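You operate a simulated robot arm through the tools that you are given. There is no shell and no other tool. Be economical: measure what you need, move in short steps, check, and stop when the job is done.

The job below is to be done with a simulated robot arm. You get a single attempt, and the scene is never put back.

Task
Fit the divider in the open carton, pack the small box marked 100 g and tape the carton shut.
Fine: on the packing table; the divider stands across the middle, the box beside it; one tab across the seam. Set down upright: card divider.
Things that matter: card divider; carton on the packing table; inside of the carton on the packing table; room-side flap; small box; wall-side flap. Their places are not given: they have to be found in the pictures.

The check looks at the end state, three seconds after you hand in, the way a careful person would. Anything else that was tipped, shoved, dropped, spilled or broken makes it a failure.

Robot
A 6-joint arm with a two-finger parallel gripper, fixed in place. Base frame: the origin is at the foot of the arm, x ahead of it, y to its left, z up; the work surface is at about z = 840. Readings come in mm, rad, newtons and seconds.
With the tool pointing down near the work surface it reaches from about 360 to 820 mm from the base axis. Its first joint turns from -2.897 to 2.897 rad. Payload 3.91 kg.
The tool frame sits at the grasp point between the pads (the TCP): z along the fingers, y along the line on which they close. The tips reach 30 mm beyond it. The gripper opens to 110 mm. The fingers are 20 mm wide and 10 mm thick; the gripper's body (48 by 112 mm) begins 55 mm behind the TCP.
Orientation is that of the tool frame in the base frame, as [roll, pitch, yaw] about the fixed x, y, z axes, in that order (R = Rz(yaw) Ry(pitch) Rx(roll)). With the fingers straight down and closing along the base's y, the tool's x points along the base's -x, its y along +y and its z along -z.

Tools
- The arm moves only by the tool drive_tool. Its argument "increments" is a list of rows, each a list of 7 numbers: the gripper command, from -1 (fully open) to 1 (shut), values between in proportion, then the shift along the tool's x, y, z in mm, then the turn, a rotation vector about the tool's x, y, z in rad. In form: [[hand, dx, dy, dz, rx, ry, rz], ...]. A call has 1 to 20 rows; each row shifts and turns the commanded pose from where the row before left it, along the tool's axes as they then stand. A row lasts 0.2 s, in which the tool goes at most 50 mm and 0.15 rad; a call with a longer step from one row to the next is refused whole, and so is a gripper value outside its range. A pose out of reach is approached as far as the arm can. The call stops where the force on the tool passes 40 N (or 10 N more than at its start, if that is more) or the arm is blocked; 0.2 s more then pass. The fingers move at their own pace (about 45 mm/s each) and stop on an object; they squeeze with about 44 N. The grip force told is the motor's: it shows also when the fingers shut on nothing. Time passes only in rows, and 0.2 s behind the last, so rows that do not move let the fingers close. It gives the time, the measured TCP pose, the force on the tool (base axes), the opening and the grip force at its end, in the units of the frame above (readings bear some noise), with the torque about the TCP (base axes, N m) and any sound that the robot's microphone picked up, and new pictures: "pictures" is both (left out), scene, wrist or none.
- Cameras (640 x 400 px; columns grow to the right, rows downward): "scene" is fixed at [399.2, 501.4, 1599.3]; the picture's right is [-1.00, -0.01, 0.00], its down [-0.01, 0.96, -0.28] and it looks along [0.00, -0.28, -0.96] (base axes); focal length 214 px, centre (320, 200). "wrist" rides on the gripper at [77, 7, -114] in the tool frame; the picture's right is [-0.09, 1.00, 0.00], its down [-0.80, -0.07, -0.59] and it looks along [-0.59, -0.05, 0.80] (tool axes); focal length 270 px, centre (320, 200).
- slide_trunk(by): slides the trunk up (or, below 0, down) by that many mm; the arm rides with it, the base frame stays. It gives what a move gives, with no picture.
- point_at(camera, pixels): for up to 12 pixels [column, row] of the newest picture of that camera ("zoom" is the newest enlarged one), the place [x, y, z] in the base frame of the surface seen there, good to about 2 mm. No time passes.
- close_up(camera, box): a new picture of the part [left, top, right, bottom] of that camera's present view, enlarged. No time passes.
- close_job(): hands the job in; it is judged then, once.

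Work in short steps. Measure before you move; look again where a grasp or a placing could have gone wrong, and mend it. You have 80 turns and 200 pictures in all, those below and enlarged ones among them. Open the gripper and draw the arm clear of the work before you hand the job in, unless the task says otherwise; then end with one line.

The tools are called after "Emit:" as a command line: name --pt "numbers of a row" for each row, then --argument value for the rest, lists and objects as JSON in quotes. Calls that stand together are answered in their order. drive_tool: Moves the arm, as the interface text tells. Its arguments: {"type":"object","properties":{"increments":{"type":"array"},"pictures":{"type":"string","enum":["both","scene","wrist","none"]}},"required":["increments"]} The other tools are called the same way: slide_trunk (by) slides the trunk up or down; point_at (camera, pixels) gives the place of the surface under pixels of a picture; close_up (camera, box) takes an enlarged picture of a part of a camera's view; close_job () hands the job in.

At the start:

```text
t: 0.0
ee_pos: [393.5, 258.1, 1261.5]
orientation: [3.141, 0.001, 3.142]
contact_force: [-1.0, -0.4, -0.5]
torque: [0.01, -0.01, 0.03]
width: 109.8
finger_force: 0.1
trunk travel left (down, up): [-575.0, 35.0]
```

scene: 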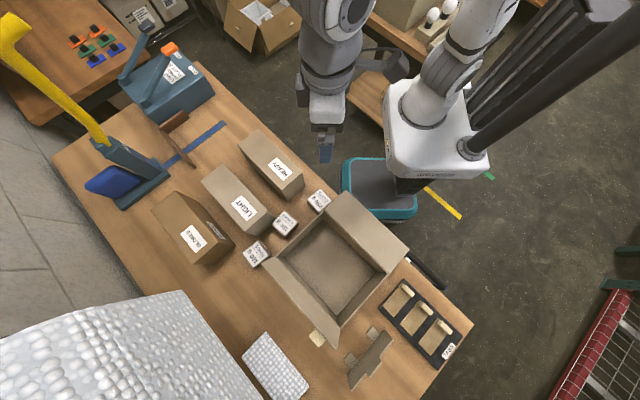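
wrist: 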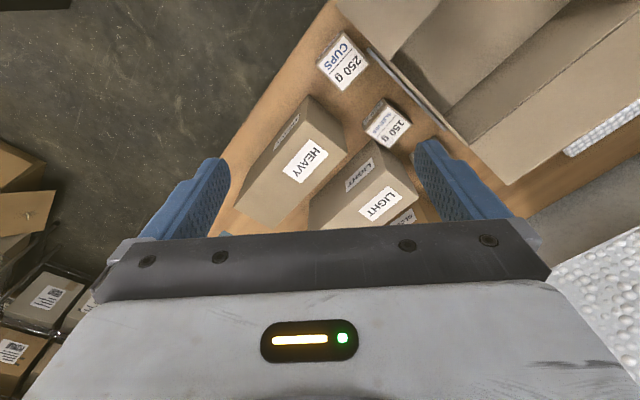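

The scene shows the open carton around (330,260), three small boxes near (256,253), (285,223), (318,200), and a card divider perhaps at (370,358). I take enlarged views to identify them.

Emit:
close_up --camera "scene" --box '[220, 170, 420, 300]'

Emit:
close_up --camera "scene" --box '[280, 270, 480, 400]'

Emit:
close_up --camera "scene" --box '[60, 0, 260, 220]'

```text
3.08 times, centred on (320, 235) of scene
```

zoom: 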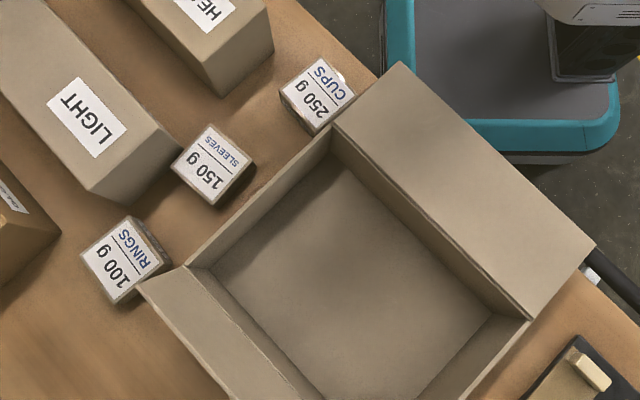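

```text
3.08 times, centred on (380, 335) of scene
```

zoom: 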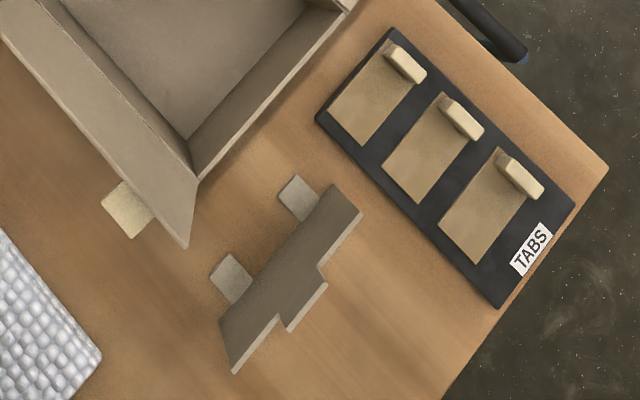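

```text
1.82 times, centred on (160, 110) of scene
```

zoom: 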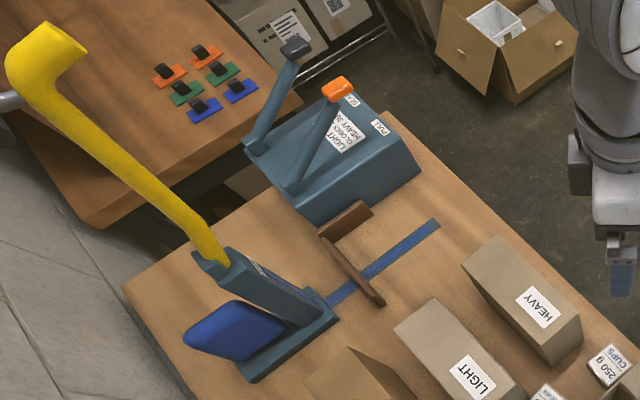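

I measure the carton's rim, floor and flaps, and the divider and tabs.

Emit:
point_at --camera "scene" --pixels '[[329, 213], [377, 271], [336, 348], [267, 259], [335, 255], [330, 195], [405, 250], [300, 290], [320, 335], [263, 257], [342, 250], [385, 275]]'

Emit:
point_at --camera "scene" --pixels '[[372, 330], [352, 355], [387, 332], [392, 338], [381, 359], [371, 372], [353, 385], [370, 355], [317, 340], [396, 300], [406, 290], [424, 308]]'

Emit:
point_at --camera "scene" --pixels '[[256, 252], [247, 252], [258, 264], [260, 240], [268, 250], [284, 222], [318, 200], [240, 205], [195, 230], [240, 290], [275, 365], [411, 325]]'

```text
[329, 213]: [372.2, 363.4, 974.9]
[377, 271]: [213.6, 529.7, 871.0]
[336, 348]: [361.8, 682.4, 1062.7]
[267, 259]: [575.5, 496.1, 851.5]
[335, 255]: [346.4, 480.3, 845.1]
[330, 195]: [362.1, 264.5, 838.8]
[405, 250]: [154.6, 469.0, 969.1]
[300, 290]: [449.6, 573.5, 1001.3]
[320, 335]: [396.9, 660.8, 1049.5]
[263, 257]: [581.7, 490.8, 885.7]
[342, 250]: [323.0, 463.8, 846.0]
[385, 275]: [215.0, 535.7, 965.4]
```

```text
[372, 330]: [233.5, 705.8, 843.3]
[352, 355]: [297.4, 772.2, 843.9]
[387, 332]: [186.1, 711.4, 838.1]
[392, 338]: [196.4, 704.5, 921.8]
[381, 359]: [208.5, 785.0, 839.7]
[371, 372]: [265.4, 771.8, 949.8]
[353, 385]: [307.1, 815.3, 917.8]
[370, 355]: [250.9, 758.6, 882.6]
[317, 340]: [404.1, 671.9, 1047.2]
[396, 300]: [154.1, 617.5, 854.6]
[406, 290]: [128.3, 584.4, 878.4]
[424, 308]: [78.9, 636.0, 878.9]
```

```text
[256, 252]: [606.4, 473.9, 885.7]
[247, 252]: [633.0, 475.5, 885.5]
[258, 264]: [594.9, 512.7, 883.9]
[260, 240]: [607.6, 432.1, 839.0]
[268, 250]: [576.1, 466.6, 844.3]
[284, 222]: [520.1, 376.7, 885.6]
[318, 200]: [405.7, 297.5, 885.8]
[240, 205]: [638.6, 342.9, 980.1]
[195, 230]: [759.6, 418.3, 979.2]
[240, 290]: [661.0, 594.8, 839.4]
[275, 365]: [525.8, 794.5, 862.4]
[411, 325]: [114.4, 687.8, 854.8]
```

I need the carton's geometry precisely; I zoom on it at higher magnification.

Emit:
close_up --camera "scene" --box '[255, 185, 415, 285]'

Emit:
point_at --camera "zoom" --pixels '[[304, 120], [504, 345], [60, 295], [300, 100], [520, 350], [365, 40], [605, 260], [52, 305], [20, 325], [200, 300], [300, 170], [170, 210]]'

Emit:
close_up --camera "scene" --box '[255, 265, 415, 365]'

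Emit:
point_at --camera "zoom" --pixels '[[308, 332], [298, 230], [320, 330], [295, 300], [260, 290], [225, 290], [260, 310], [235, 310], [50, 20], [505, 40], [290, 180], [400, 180]]'

```text
4.00 times, centred on (335, 235) of scene
```

zoom: 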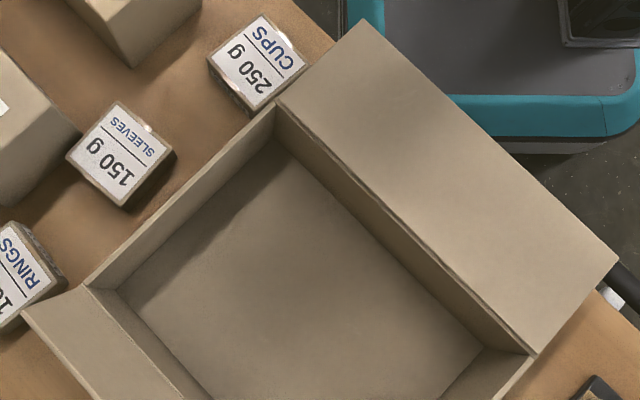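

```text
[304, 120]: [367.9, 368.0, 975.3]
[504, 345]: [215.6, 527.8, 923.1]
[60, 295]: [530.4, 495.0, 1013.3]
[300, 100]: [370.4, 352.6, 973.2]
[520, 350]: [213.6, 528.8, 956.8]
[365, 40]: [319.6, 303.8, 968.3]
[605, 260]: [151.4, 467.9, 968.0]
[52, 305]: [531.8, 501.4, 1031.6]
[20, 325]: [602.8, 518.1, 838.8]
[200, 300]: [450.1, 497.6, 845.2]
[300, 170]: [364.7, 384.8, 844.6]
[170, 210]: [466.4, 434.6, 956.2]
```

```text
4.00 times, centred on (335, 315) of scene
```

zoom: 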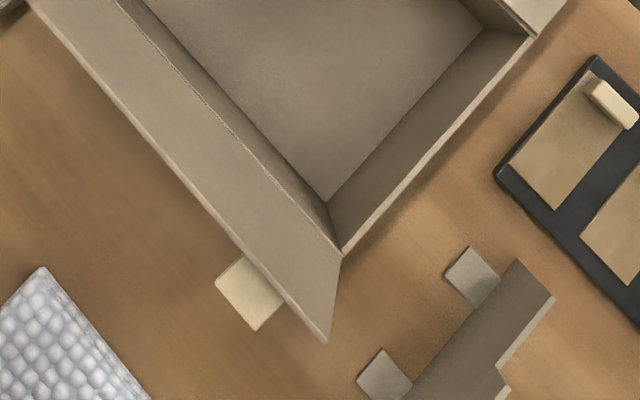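

```text
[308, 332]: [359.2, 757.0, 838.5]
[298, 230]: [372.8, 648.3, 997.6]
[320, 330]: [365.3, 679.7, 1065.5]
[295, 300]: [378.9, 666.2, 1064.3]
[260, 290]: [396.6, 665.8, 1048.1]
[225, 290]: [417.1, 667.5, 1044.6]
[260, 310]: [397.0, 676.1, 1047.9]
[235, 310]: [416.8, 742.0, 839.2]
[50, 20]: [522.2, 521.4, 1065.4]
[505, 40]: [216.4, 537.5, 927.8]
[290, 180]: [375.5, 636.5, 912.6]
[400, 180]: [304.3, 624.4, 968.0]
```

The carton is about 250 × 190 × 130 with its long axis along base (-0.7,+0.7); the divider stands already across that direction with a central raised tab. I zoom on the divider and tabs to measure.

Emit:
close_up --camera "scene" --box '[335, 320, 415, 400]'

Emit:
close_up --camera "scene" --box '[375, 270, 475, 370]'

Emit:
close_up --camera "scene" --box '[235, 230, 285, 280]'

```text
5.00 times, centred on (375, 360) of scene
```

zoom: 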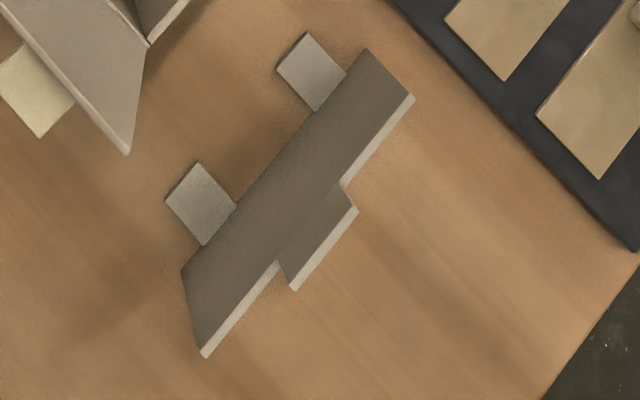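

```text
4.00 times, centred on (425, 320) of scene
```

zoom: 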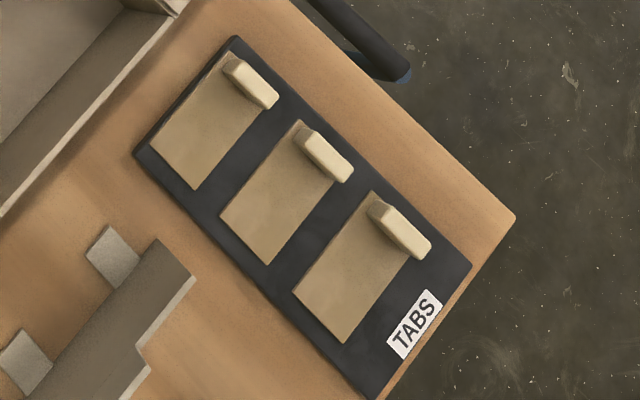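

```text
8.00 times, centred on (260, 255) of scene
```

zoom: 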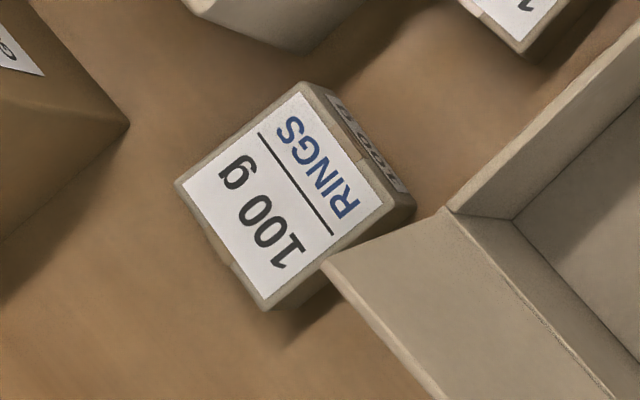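

I measure the box's top corners on this zoom.

Emit:
point_at --camera "zoom" --pixels '[[303, 92], [385, 205], [266, 295], [185, 185], [285, 195], [395, 190], [300, 290]]'

Emit:
close_up --camera "scene" --box '[335, 320, 415, 400]'

Emit:
point_at --camera "zoom" --pixels '[[410, 100], [344, 186], [352, 211], [294, 286], [276, 264], [206, 354], [322, 248], [342, 190], [365, 55], [185, 272], [205, 185], [312, 70]]'

Emit:
close_up --camera "scene" --box '[375, 270, 475, 370]'

Emit:
point_at --camera "zoom" --pixels '[[232, 70], [274, 103], [258, 82], [245, 90], [155, 145], [195, 185], [232, 60], [325, 155], [270, 100], [140, 155], [370, 390], [180, 150]]'

```text
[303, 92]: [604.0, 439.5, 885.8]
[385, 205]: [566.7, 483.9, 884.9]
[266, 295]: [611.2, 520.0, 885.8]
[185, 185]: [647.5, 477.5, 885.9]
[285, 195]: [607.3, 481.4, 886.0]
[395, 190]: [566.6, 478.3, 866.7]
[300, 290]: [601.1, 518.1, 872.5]
```

```text
5.00 times, centred on (375, 360) of scene
```

zoom: 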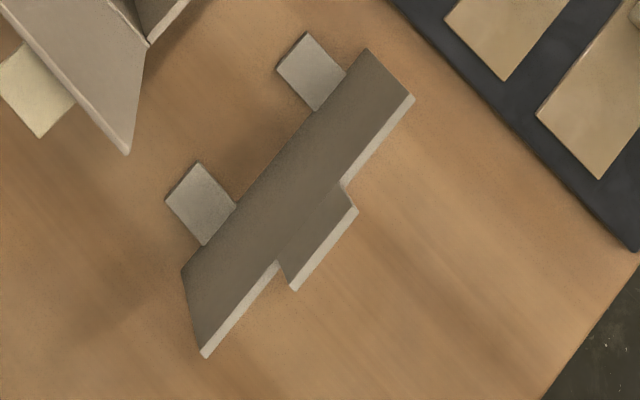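

```text
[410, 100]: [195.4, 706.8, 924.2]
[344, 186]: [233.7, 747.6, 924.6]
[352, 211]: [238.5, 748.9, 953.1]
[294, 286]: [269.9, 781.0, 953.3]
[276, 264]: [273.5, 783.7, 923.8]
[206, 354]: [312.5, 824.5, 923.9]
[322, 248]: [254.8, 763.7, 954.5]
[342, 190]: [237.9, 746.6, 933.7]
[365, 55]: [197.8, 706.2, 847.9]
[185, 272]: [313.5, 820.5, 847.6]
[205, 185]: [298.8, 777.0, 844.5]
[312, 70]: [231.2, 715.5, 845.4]
```

```text
4.00 times, centred on (425, 320) of scene
```

zoom: 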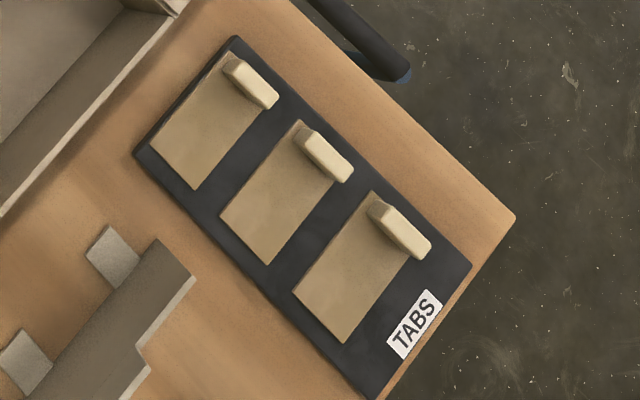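

```text
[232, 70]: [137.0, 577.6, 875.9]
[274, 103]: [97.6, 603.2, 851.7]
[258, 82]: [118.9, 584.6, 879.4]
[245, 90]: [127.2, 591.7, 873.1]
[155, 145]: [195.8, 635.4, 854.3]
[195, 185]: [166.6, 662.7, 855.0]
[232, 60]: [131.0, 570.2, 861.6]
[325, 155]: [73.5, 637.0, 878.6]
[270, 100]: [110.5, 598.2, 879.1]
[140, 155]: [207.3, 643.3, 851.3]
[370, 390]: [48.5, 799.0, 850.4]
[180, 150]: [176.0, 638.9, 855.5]
```

Divider: 164 mm long, centre (254,764), top 924, tab 47 mm wide up to z 953, plane across the direction (-0.7,0.7). I turn the tool by 45° and go above it.

Emit:
drive_tool --pt "-1 0 0 0 0 0 -0.131" --pt "-1 0 0 0 0 0 -0.131" --pt "-1 0 0 0 0 0 -0.131" --pt "-1 0 0 0 0 0 -0.131" --pt "-1 0 0 0 0 0 -0.131" --pt "-1 0 0 0 0 0 -0.13" --pt "-1 -23.6 41.5 0 0 0 0" --pt "-1 -23.6 41.5 0 0 0 0" --pt "-1 -23.6 41.5 0 0 0 0" --pt "-1 -23.6 41.5 0 0 0 0" --pt "-1 -23.6 41.5 0 0 0 0" --pt "-1 -23.6 41.5 0 0 0 0" --pt "-1 -23.6 41.5 0 0 0 0" --pt "-1 -23.6 41.5 0 0 0 0" --pt "-1 -23.6 41.5 0 0 0 0" --pt "-1 -23.6 41.5 0 0 0 0" --pt "-1 -23.6 41.5 0 0 0 0"

```text
t: 3.6
ee_pos: [254.3, 684.0, 1249.7]
orientation: [-3.142, 0.0, -2.357]
contact_force: [0.4, -0.4, -0.2]
torque: [-0.04, 0.0, 0.02]
width: 110.2
finger_force: 0.0
out of reach, approached as far as the arm can: row 16, 17
trunk travel left (down, up): [-575.0, 35.0]
```

scene: 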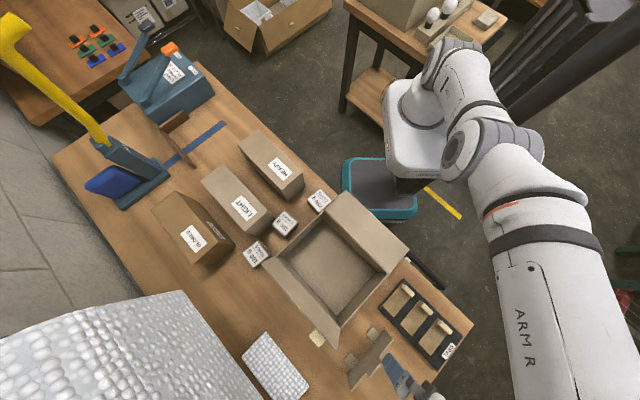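
wrist: 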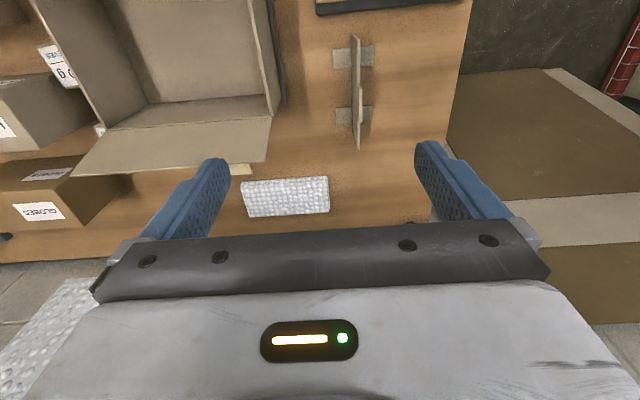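

The arm is short of reach at this height (y 684 instead of 764); lower, it reaches further. I descend to z≈1010 and check.

Emit:
drive_tool --pt "-1 0 0 45 0 0 0" --pt "-1 0 0 45 0 0 0" --pt "-1 0 0 45 0 0 0" --pt "-1 0 0 45 0 0 0" --pt "-1 0 0 45 0 0 0"

```text
t: 4.8
ee_pos: [256.0, 683.6, 1023.5]
orientation: [3.141, 0.001, -2.356]
contact_force: [0.3, 0.9, -0.6]
torque: [0.01, 0.02, -0.01]
width: 109.9
finger_force: 0.0
trunk travel left (down, up): [-575.0, 35.0]
```

scene: 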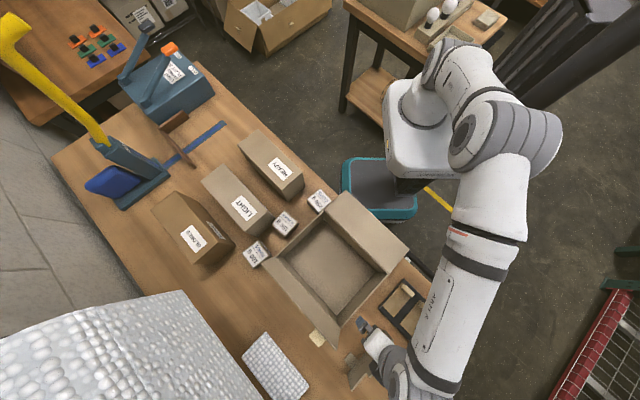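
wrist: 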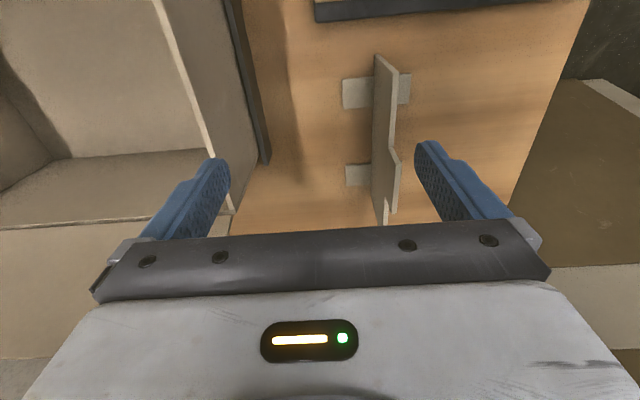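

The commanded pose restarts from where the arm was; it is now at (256,684,1023). I shift over the divider's tab at (254.5,764.5), staying high.

Emit:
drive_tool --pt "-1 -28 29.1 0 0 0 0" --pt "-1 -28.1 29.2 0 0 0 0" --pt "-1 0 0 0 0 0 0"

```text
t: 5.6
ee_pos: [251.6, 747.0, 1021.0]
orientation: [-3.139, -0.002, -2.357]
contact_force: [-0.3, 0.2, -0.9]
torque: [-0.02, -0.02, 0.01]
width: 109.7
finger_force: 0.0
out of reach, approached as far as the arm can: row 2
trunk travel left (down, up): [-575.0, 35.0]
```

scene: 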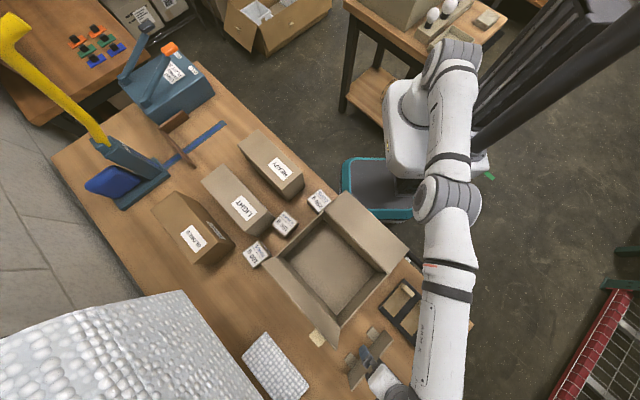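
wrist: 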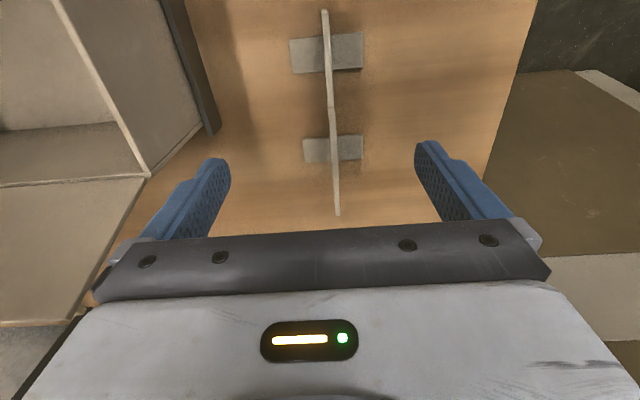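

Nearly there (13 mm short in reach). I descend 35 mm with the tips still above the tab and move the rest.

Emit:
drive_tool --pt "-1 0 0 32 0 0 0" --pt "-1 -14.4 10.3 0 0 0 0" --pt "-1 0 0 0 0 0 0" --pictures "wrist"

```text
t: 6.4
ee_pos: [250.9, 747.6, 989.3]
orientation: [3.141, -0.001, -2.357]
contact_force: [-0.1, -0.4, 0.3]
torque: [-0.02, 0.03, 0.01]
width: 110.0
finger_force: 0.0
out of reach, approached as far as the arm can: row 2
trunk travel left (down, up): [-575.0, 35.0]
```

wrist: 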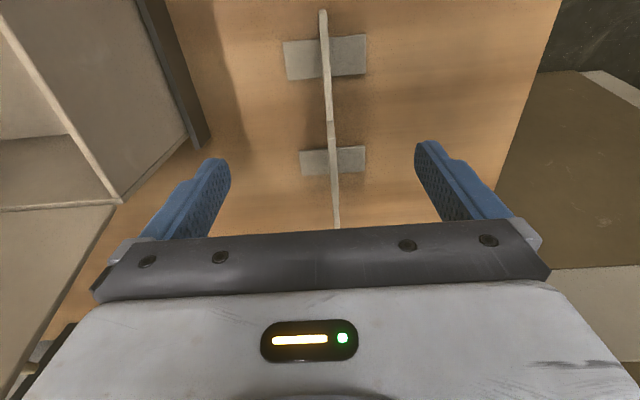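

The reach ends at about 790 mm with a vertical tool. I tilt the tool slightly in the card's plane (0.12 rad about its closing axis) to win reach, then move onto the tab.

Emit:
drive_tool --pt "-1 0 0 0 0 -0.12 0" --pt "-1 -11 9.5 0 0 0 0" --pt "-1 0 0 0 0 0 0" --pictures "wrist"

```text
t: 7.2
ee_pos: [252.7, 763.3, 988.3]
orientation: [3.141, 0.12, -2.355]
contact_force: [-0.4, 0.0, 0.1]
torque: [0.0, -0.01, -0.01]
width: 110.0
finger_force: 0.0
trunk travel left (down, up): [-575.0, 35.0]
```

wrist: 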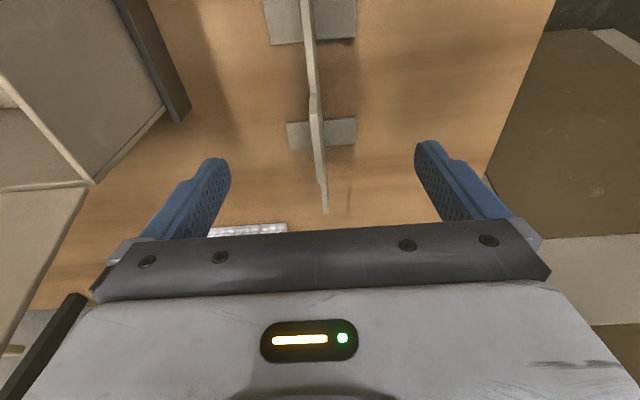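

Tool is at the divider plane now. I descend 29 mm and look before closing.

Emit:
drive_tool --pt "-1 0 0 15 0 0 0" --pt "-1 0 0 14 0 0 0" --pt "-1 0 0 0 0 0 0"

```text
t: 8.0
ee_pos: [255.1, 765.9, 960.8]
orientation: [-3.141, 0.119, -2.355]
contact_force: [0.3, -0.4, -0.2]
torque: [0.02, 0.01, -0.01]
width: 110.1
finger_force: 0.0
trunk travel left (down, up): [-575.0, 35.0]
```

scene: 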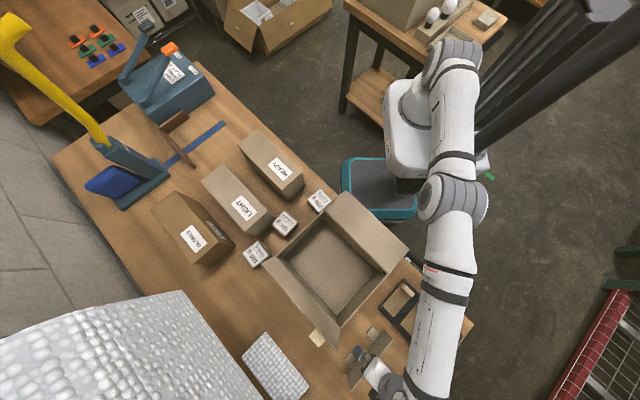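
wrist: 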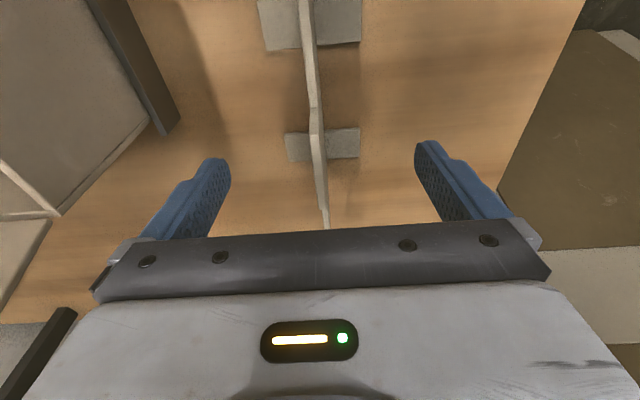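

Position fits the tab centre (254.5,764.5). I go 3 mm lower and close.

Emit:
drive_tool --pt "-1 0 0 3 0 0 0" --pt "1 0 0 0 0 0 0" --pt "1 0 0 0 0 0 0" --pt "1 0 0 0 0 0 0" --pt "1 0 0 0 0 0 0" --pt "1 0 0 0 0 0 0" --pt "1 0 0 0 0 0 0" --pt "1 0 0 0 0 0 0" --pt "1 0 0 0 0 0 0"

```text
t: 10.0
ee_pos: [255.1, 764.4, 957.5]
orientation: [-3.14, 0.121, -2.357]
contact_force: [0.5, 0.6, -0.1]
torque: [-0.02, 0.0, -0.03]
width: 3.9
finger_force: 43.7
trunk travel left (down, up): [-575.0, 35.0]
```

scene: 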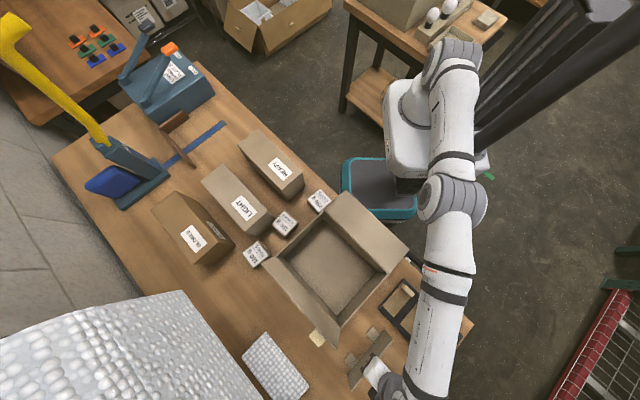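
wrist: 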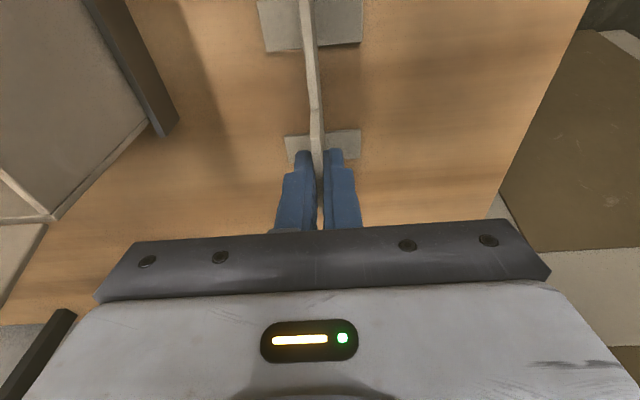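

Divider gripped (width 3.9). I lift it 175 mm while drawing it in by 30 mm.

Emit:
drive_tool --pt "1 1.8 0 -35.5 0 0 0" --pt "1 1.8 0 -35.5 0 0 0" --pt "1 1.8 0 -35.5 0 0 0" --pt "1 1.8 0 -35.5 0 0 0" --pt "1 1.8 0 -35.5 0 0 0" --pt "1 0 0 0 0 0 0"

```text
t: 11.4
ee_pos: [235.4, 747.4, 1132.3]
orientation: [-3.14, 0.121, -2.356]
contact_force: [-0.1, 0.9, 0.2]
torque: [0.04, -0.03, -0.02]
width: 0.0
finger_force: 37.5
trunk travel left (down, up): [-575.0, 35.0]
```

scene: 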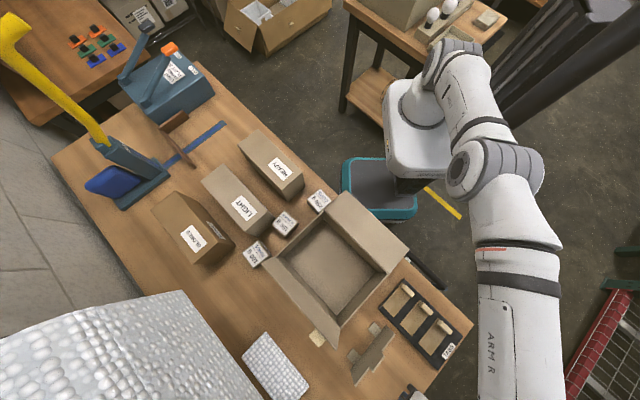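
wrist: 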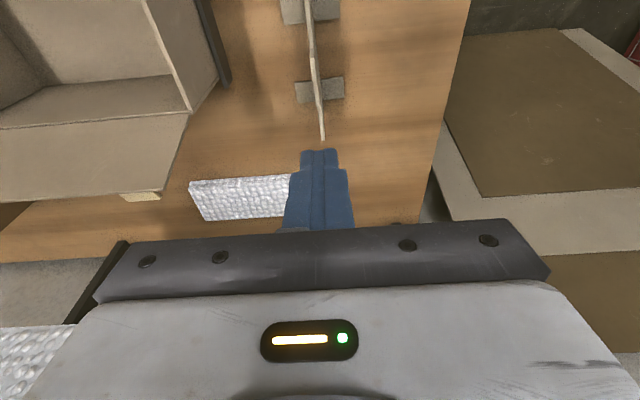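

The grip slipped: width 0, and the divider still stands on the table. I check where it is now.

Emit:
close_up --camera "scene" --box '[335, 320, 415, 400]'

Emit:
close_up --camera "wrist" --box '[240, 0, 400, 240]'

```text
5.00 times, centred on (375, 360) of scene
```

zoom: 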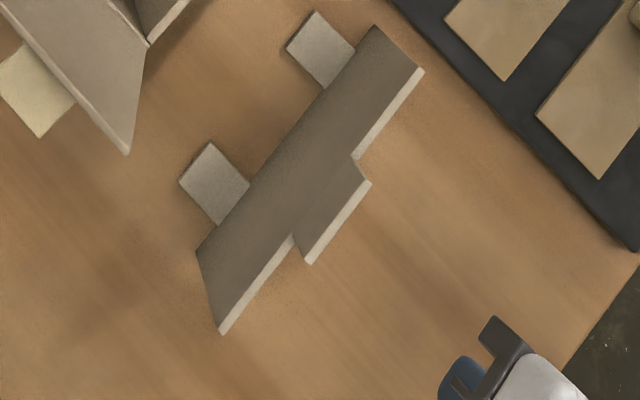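

```text
1.67 times, centred on (320, 120) of wrist
```

zoom: 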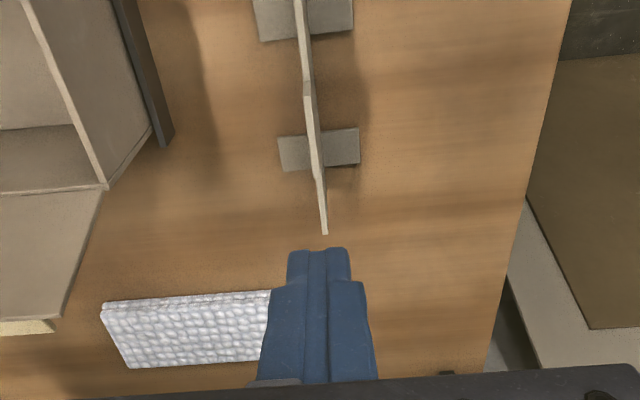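

It slid about 20 mm toward the base along its plane and is still upright. I remeasure it.

Emit:
close_up --camera "scene" --box '[335, 320, 415, 400]'

Emit:
point_at --camera "zoom" --pixels '[[420, 73], [354, 158], [367, 183], [310, 259], [292, 240], [224, 330], [338, 221], [374, 30], [198, 250], [215, 180], [320, 48], [280, 175]]'

```text
5.00 times, centred on (375, 360) of scene
```

zoom: 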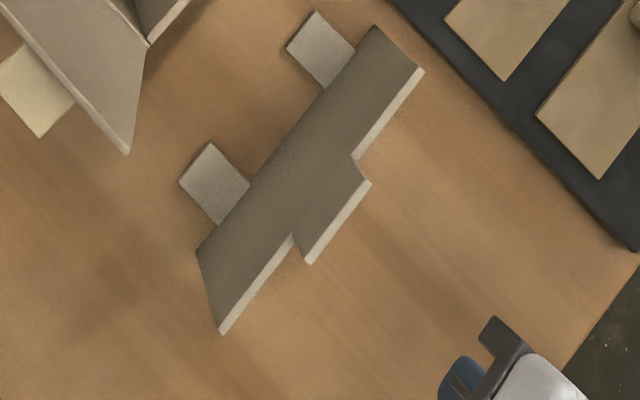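

```text
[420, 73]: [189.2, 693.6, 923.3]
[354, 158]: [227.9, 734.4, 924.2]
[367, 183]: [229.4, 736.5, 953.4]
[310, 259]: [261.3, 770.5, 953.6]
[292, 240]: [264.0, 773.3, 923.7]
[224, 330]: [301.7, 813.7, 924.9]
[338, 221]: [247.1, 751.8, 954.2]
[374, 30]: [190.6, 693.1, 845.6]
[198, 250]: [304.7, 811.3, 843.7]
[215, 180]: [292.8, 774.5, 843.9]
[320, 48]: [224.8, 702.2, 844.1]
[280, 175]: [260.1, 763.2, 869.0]
```

New tab centre ≈ (246.5,753.5). I open, return above it, then go down deeper this time (TCP ≈ 925, straddling the card below the tab) for a firmer hold.

Emit:
drive_tool --pt "-1 0 0 0 0 0 0" --pt "-1 0 0 0 0 0 0" --pt "-1 1.5 -1.2 46 0 0 0" --pt "-1 1.5 -1.2 46 0 0 0" --pt "-1 1.5 -1.2 40 0 0 0" --pt "-1 0 0 0 0 0 0" --pt "-1 0 0 0 0 0 0"

```text
t: 13.0
ee_pos: [245.4, 752.9, 1000.1]
orientation: [3.141, 0.12, -2.357]
contact_force: [0.4, -0.3, 0.2]
torque: [0.0, 0.01, -0.01]
width: 110.0
finger_force: 0.1
trunk travel left (down, up): [-575.0, 35.0]
```

scene: 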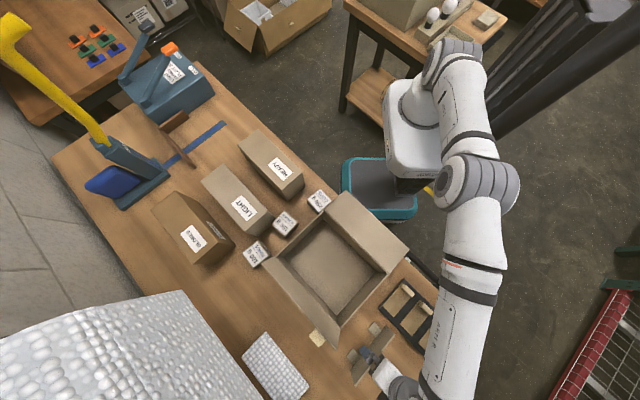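
wrist: 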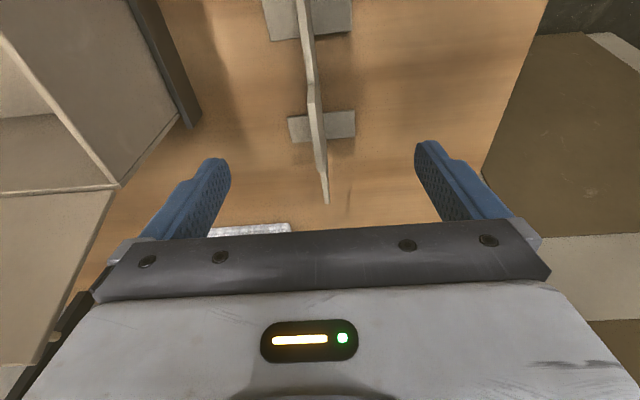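

Well placed at (245,753). I lower 72 mm straight down and close.

Emit:
drive_tool --pt "-1 2.9 0 24 0 0 0" --pt "-1 2.9 0 24 0 0 0" --pt "-1 2.9 0 24 0 0 0" --pt "1 0 0 0 0 0 0" --pt "1 0 0 0 0 0 0" --pt "1 0 0 0 0 0 0" --pt "1 0 0 0 0 0 0" --pt "1 0 0 0 0 0 0" --pt "1 0 0 0 0 0 0" --pt "1 0 0 0 0 0 0" --pt "1 0 0 0 0 0 0" --pt "1 1.2 0 -10 0 0 0" --pt "1 1.2 0 -10 0 0 0" --pt "1 1.2 0 -10 0 0 0" --pt "1 0 0 0 0 0 0"

```text
t: 16.2
ee_pos: [242.1, 743.8, 960.2]
orientation: [-3.141, 0.121, -2.355]
contact_force: [0.7, -0.4, -0.7]
torque: [0.04, 0.03, 0.01]
width: 4.2
finger_force: 44.4
trunk travel left (down, up): [-575.0, 35.0]
```

scene: 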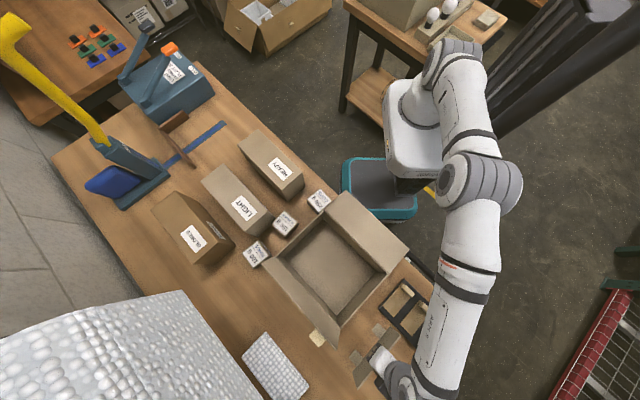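
wrist: 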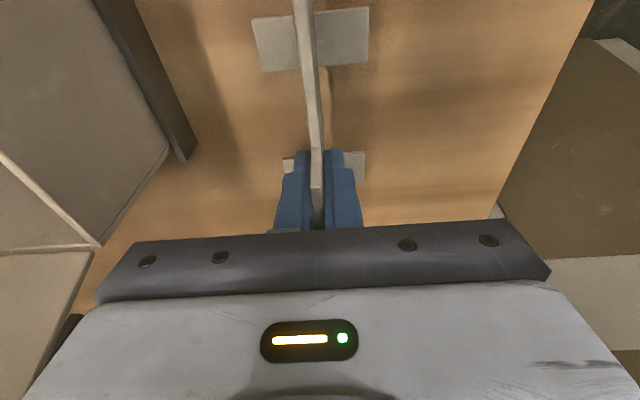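

The hold reads 4.2 mm wide with force; I check on the picture that the card has really lifted.

Emit:
close_up --camera "scene" --box '[335, 320, 415, 400]'

Emit:
point_at --camera "wrist" --pixels '[[275, 40], [345, 40], [355, 165], [316, 190], [317, 140], [304, 20]]'

```text
5.00 times, centred on (375, 360) of scene
```

zoom: 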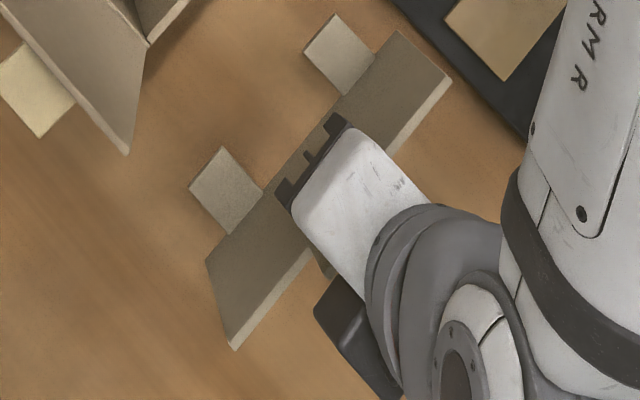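

```text
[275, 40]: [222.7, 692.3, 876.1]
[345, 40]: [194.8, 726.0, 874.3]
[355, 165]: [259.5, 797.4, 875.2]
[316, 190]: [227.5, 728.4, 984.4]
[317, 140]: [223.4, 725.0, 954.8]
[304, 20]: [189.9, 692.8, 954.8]
```

Lifted 30 mm cleanly (feet at z 875). I keep lifting gently while drawing in toward the carton's centre line.

Emit:
drive_tool --pt "1 0 0 -15 0 0 0" --pt "1 6.3 0 -14.9 0 0 0" --pt "1 6.3 0 -14.9 0 0 0" --pt "1 6.3 0 -14.9 0 0 0" --pt "1 6.3 0 -14.9 0 0 0" --pt "1 6.3 0 -14.9 0 0 0" --pt "1 6.3 0 -14.9 0 0 0" --pt "1 6.3 0 -14.9 0 0 0" --pt "1 6.3 0 -14.9 0 0 0" --pt "1 6.3 0 -14.9 0 0 0" --pt "1 6.3 0 -14.9 0 0 0" --pt "1 0 0 0 0 0 0"

```text
t: 18.8
ee_pos: [180.0, 686.8, 1115.3]
orientation: [3.141, 0.121, -2.357]
contact_force: [0.1, 0.1, -0.5]
torque: [0.01, -0.03, 0.01]
width: 4.5
finger_force: 43.7
trunk travel left (down, up): [-575.0, 35.0]
```

scene: 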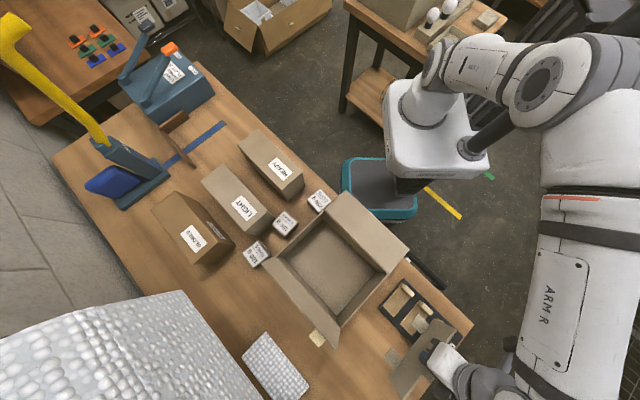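
wrist: 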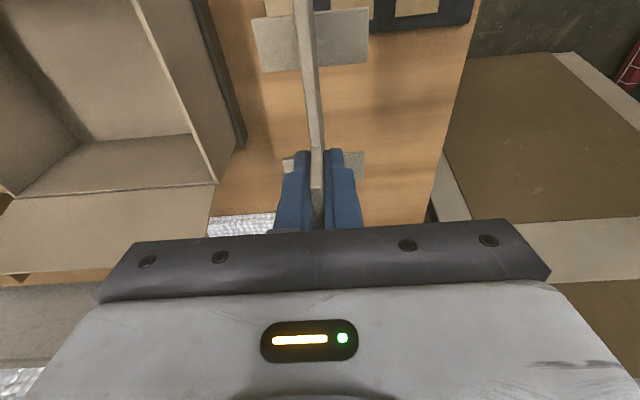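

Held well. I measure the card ends and the carton's inner walls precisely before crossing.

Emit:
close_up --camera "scene" --box '[260, 190, 420, 350]'

Emit:
point_at --camera "zoom" --pixels '[[292, 130], [300, 140], [360, 200], [205, 240], [215, 245], [405, 245], [400, 250], [250, 300], [240, 290], [295, 345], [220, 150], [370, 290]]'

Emit:
point_at --camera "wrist" --pixels '[[311, 130], [303, 10], [316, 190], [260, 40], [355, 40], [315, 158]]'

Emit:
close_up --camera "scene" --box '[380, 310, 480, 400]'

```text
2.50 times, centred on (340, 270) of scene
```

zoom: 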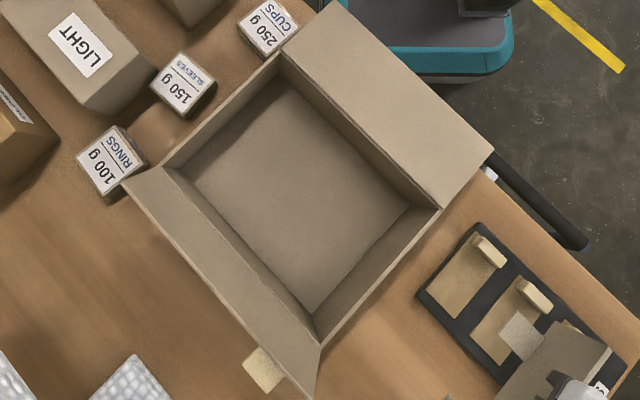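

```text
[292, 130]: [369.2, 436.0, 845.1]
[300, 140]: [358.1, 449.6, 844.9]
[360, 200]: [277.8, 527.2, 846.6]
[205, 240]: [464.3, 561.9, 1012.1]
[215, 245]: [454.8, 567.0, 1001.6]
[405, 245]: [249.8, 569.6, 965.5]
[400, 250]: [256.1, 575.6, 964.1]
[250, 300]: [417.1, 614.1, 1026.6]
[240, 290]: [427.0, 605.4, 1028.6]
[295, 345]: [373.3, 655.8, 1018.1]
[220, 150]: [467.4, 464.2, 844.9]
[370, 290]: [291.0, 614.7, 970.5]
```

```text
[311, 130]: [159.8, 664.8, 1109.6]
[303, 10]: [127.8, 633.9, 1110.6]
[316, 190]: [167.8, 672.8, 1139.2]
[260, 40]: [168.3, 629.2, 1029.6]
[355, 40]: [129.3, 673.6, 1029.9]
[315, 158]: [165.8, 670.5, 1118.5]
```

```text
4.44 times, centred on (430, 355) of scene
```

zoom: 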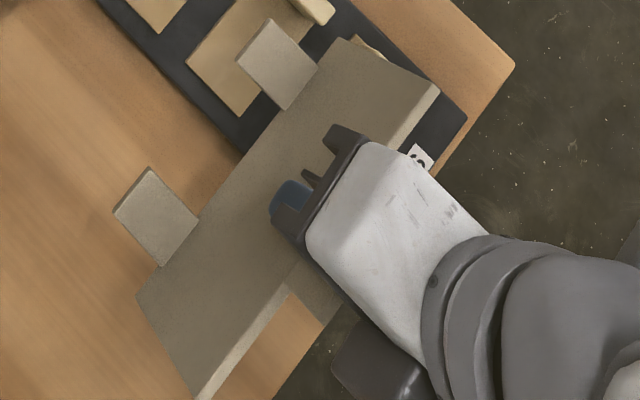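

I measure the card's corners on this zoom and the floor corners of the carton.

Emit:
point_at --camera "zoom" --pixels '[[142, 298], [345, 44], [205, 392], [434, 92], [150, 310], [335, 60]]'

Emit:
close_up --camera "scene" --box '[260, 190, 420, 350]'

Emit:
point_at --camera "zoom" --pixels '[[290, 92], [200, 182], [404, 207], [312, 308], [340, 148], [350, 140], [255, 242], [246, 250], [287, 75], [285, 58], [430, 206], [172, 168]]'

```text
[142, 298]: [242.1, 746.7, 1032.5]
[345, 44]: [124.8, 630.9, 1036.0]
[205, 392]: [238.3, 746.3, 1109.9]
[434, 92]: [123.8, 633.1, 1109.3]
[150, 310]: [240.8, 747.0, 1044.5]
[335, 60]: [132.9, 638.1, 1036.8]
```

```text
2.50 times, centred on (340, 270) of scene
```

zoom: 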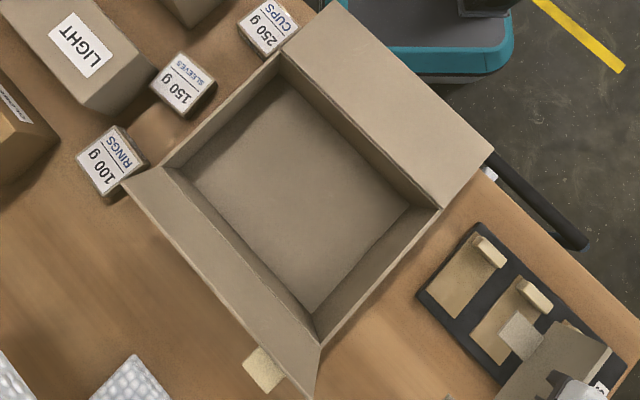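

```text
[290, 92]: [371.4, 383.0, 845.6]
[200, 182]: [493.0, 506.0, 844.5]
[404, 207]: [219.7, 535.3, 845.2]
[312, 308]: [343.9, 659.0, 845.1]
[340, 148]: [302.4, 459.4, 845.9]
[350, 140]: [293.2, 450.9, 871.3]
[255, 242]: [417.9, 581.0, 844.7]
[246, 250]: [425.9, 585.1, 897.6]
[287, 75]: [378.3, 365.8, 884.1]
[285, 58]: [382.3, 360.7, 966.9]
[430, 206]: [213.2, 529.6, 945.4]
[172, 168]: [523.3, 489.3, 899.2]
```

Carton interior: v (along (0.7,0.7)) 526–715, u −24…224, so the centre is u≈101, v≈620.5; the card is centred at u 358.5, v 616.7, bottom at z≈1028, clear of the rim (970). I carry it over at a gentle pace.

Emit:
drive_tool --pt "1 -0.3 -10 0 0 0 0" --pt "1 -0.3 -19 0 0 0 0" --pt "1 -0.3 -19 0 0 0 0" --pt "1 -0.3 -19 0 0 0 0" --pt "1 -0.3 -19 0 0 0 0" --pt "1 -0.3 -19 0 0 0 0" --pt "1 -0.3 -19 0 0 0 0" --pt "1 -0.3 -19 0 0 0 0" --pt "1 -0.3 -19 0 0 0 0" --pt "1 -0.3 -19 0 0 0 0" --pt "1 -0.3 -19 0 0 0 0" --pt "1 -0.3 -19 0 0 0 0" --pt "1 -0.2 -19 0 0 0 0" --pt "1 0 -19.5 0 0 0 0" --pt "1 0 0 0 0 0 0"

```text
t: 22.0
ee_pos: [363.8, 507.6, 1116.1]
orientation: [3.141, 0.121, -2.357]
contact_force: [-0.7, 0.6, -0.1]
torque: [-0.01, 0.0, -0.02]
width: 4.0
finger_force: 43.8
trunk travel left (down, up): [-575.0, 35.0]
```

scene: 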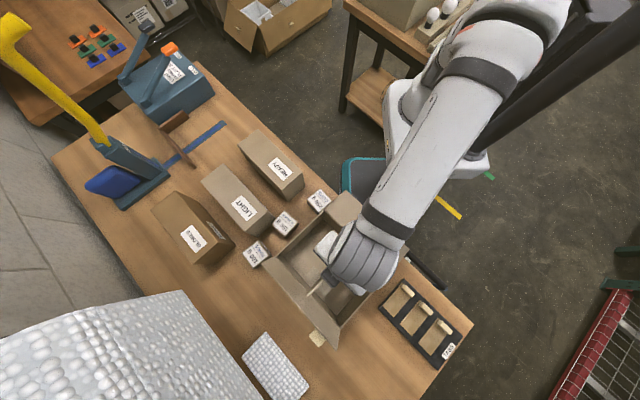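
wrist: 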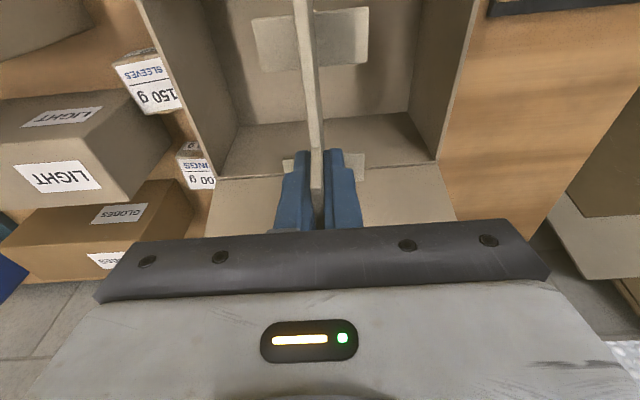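

The card is centred over the carton (u 101.7, v ≈ 620). I lower it 165 mm straight down.

Emit:
drive_tool --pt "1 1.2 0 9.9 0 0 0" --pt "1 2.4 0 19.9 0 0 0" --pt "1 2.4 0 19.9 0 0 0" --pt "1 2.4 0 19.9 0 0 0" --pt "1 2.4 0 19.9 0 0 0" --pt "1 2.4 0 19.9 0 0 0" --pt "1 2.4 0 19.9 0 0 0" --pt "1 2.4 0 19.9 0 0 0" --pt "1 1.8 0 14.9 0 0 0" --pt "1 0 0 0 0 0 0"

```text
t: 24.2
ee_pos: [364.6, 508.0, 948.9]
orientation: [-3.14, 0.119, -2.356]
contact_force: [1.1, 1.0, -0.2]
torque: [0.03, 0.04, -0.02]
width: 4.1
finger_force: 44.0
trunk travel left (down, up): [-575.0, 35.0]
```

scene: 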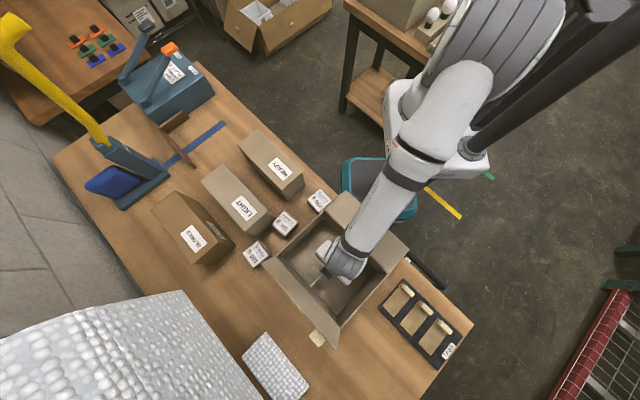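
wrist: 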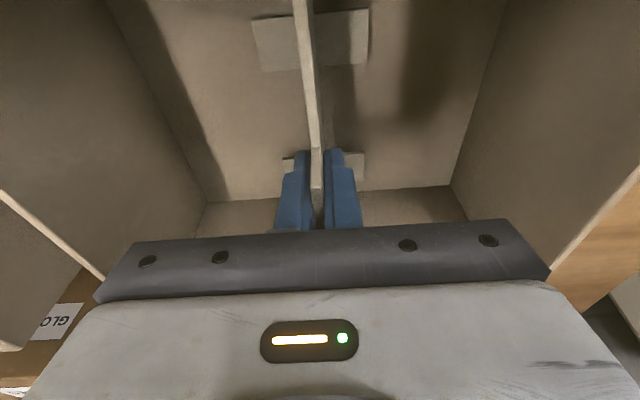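

I check foot height against the floor in the wrist picture.

Emit:
point_at --camera "wrist" --pixels '[[275, 45], [350, 40], [240, 100], [420, 100], [304, 20], [316, 190], [440, 185], [215, 200]]'

```text
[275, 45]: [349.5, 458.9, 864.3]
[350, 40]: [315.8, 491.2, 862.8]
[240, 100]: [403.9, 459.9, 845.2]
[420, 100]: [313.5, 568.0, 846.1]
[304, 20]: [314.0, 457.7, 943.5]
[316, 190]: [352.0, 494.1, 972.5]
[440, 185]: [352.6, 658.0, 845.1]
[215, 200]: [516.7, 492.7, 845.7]
```

Feet tops at 863.5, so about 14 mm remain. I lower in 3 mm steps to touch down.

Emit:
drive_tool --pt "1 0.4 0 3 0 0 0" --pt "1 0.4 0 3 0 0 0" --pt "1 0.4 0 3 0 0 0" --pt "1 0.3 0 2.5 0 0 0" --pt "1 0.2 0 1.5 0 0 0" --pt "1 0 0 0 0 0 0" --pictures "wrist"

Emit:
point_at --camera "wrist" --pixels '[[275, 45], [350, 40], [240, 100], [304, 20]]'

```text
t: 25.6
ee_pos: [365.1, 507.8, 935.7]
orientation: [3.141, 0.12, -2.356]
contact_force: [0.0, 0.1, -1.3]
torque: [0.03, 0.0, -0.03]
width: 4.2
finger_force: 44.0
trunk travel left (down, up): [-575.0, 35.0]
```

wrist: 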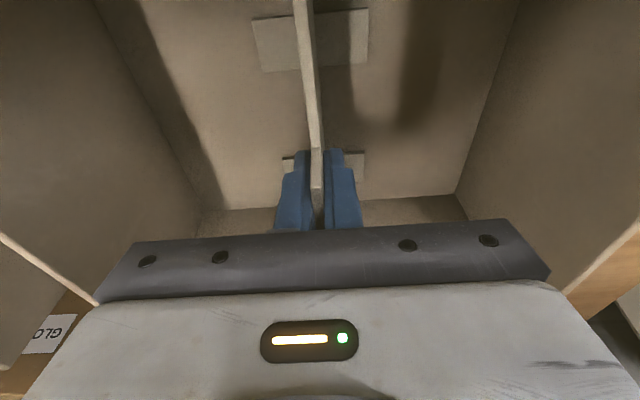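

```text
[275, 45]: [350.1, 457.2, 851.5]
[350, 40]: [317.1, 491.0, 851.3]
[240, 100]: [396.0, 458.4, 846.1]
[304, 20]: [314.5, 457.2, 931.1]
```

About 2 mm remains; I lower 2 mm more, open to about 50 mm, and look.

Emit:
drive_tool --pt "1 0.1 0 1 0 0 0" --pt "1 0.1 0 1 0 0 0" --pt "1 0 0 0 0 0 0" --pt "0.5 0 0 0 0 0 0" --pt "0.1 0 0 0 0 0 0" --pt "0.1 0 0 0 0 0 0" --pt "0.1 0 0 0 0 0 0" --pt "0.1 0 0 0 0 0 0" --pictures "wrist"

Emit:
point_at --camera "wrist" --pixels '[[275, 45], [350, 40], [240, 100], [304, 20]]'

```text
t: 27.4
ee_pos: [364.8, 507.6, 934.2]
orientation: [-3.14, 0.121, -2.357]
contact_force: [0.7, -0.6, -0.7]
torque: [-0.01, -0.03, 0.01]
width: 49.5
finger_force: 0.1
trunk travel left (down, up): [-575.0, 35.0]
```

wrist: 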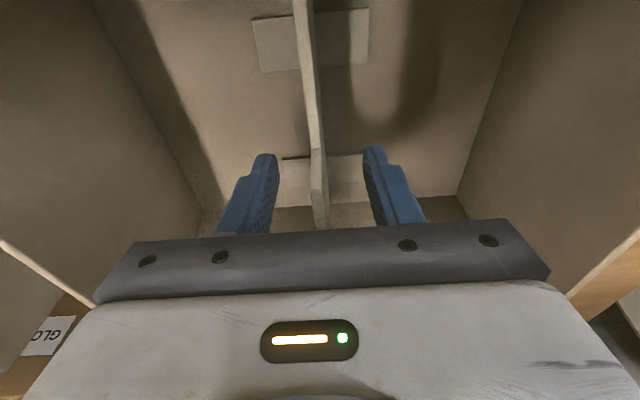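

```text
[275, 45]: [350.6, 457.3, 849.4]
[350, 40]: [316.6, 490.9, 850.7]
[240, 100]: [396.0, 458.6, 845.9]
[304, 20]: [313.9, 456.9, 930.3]
```

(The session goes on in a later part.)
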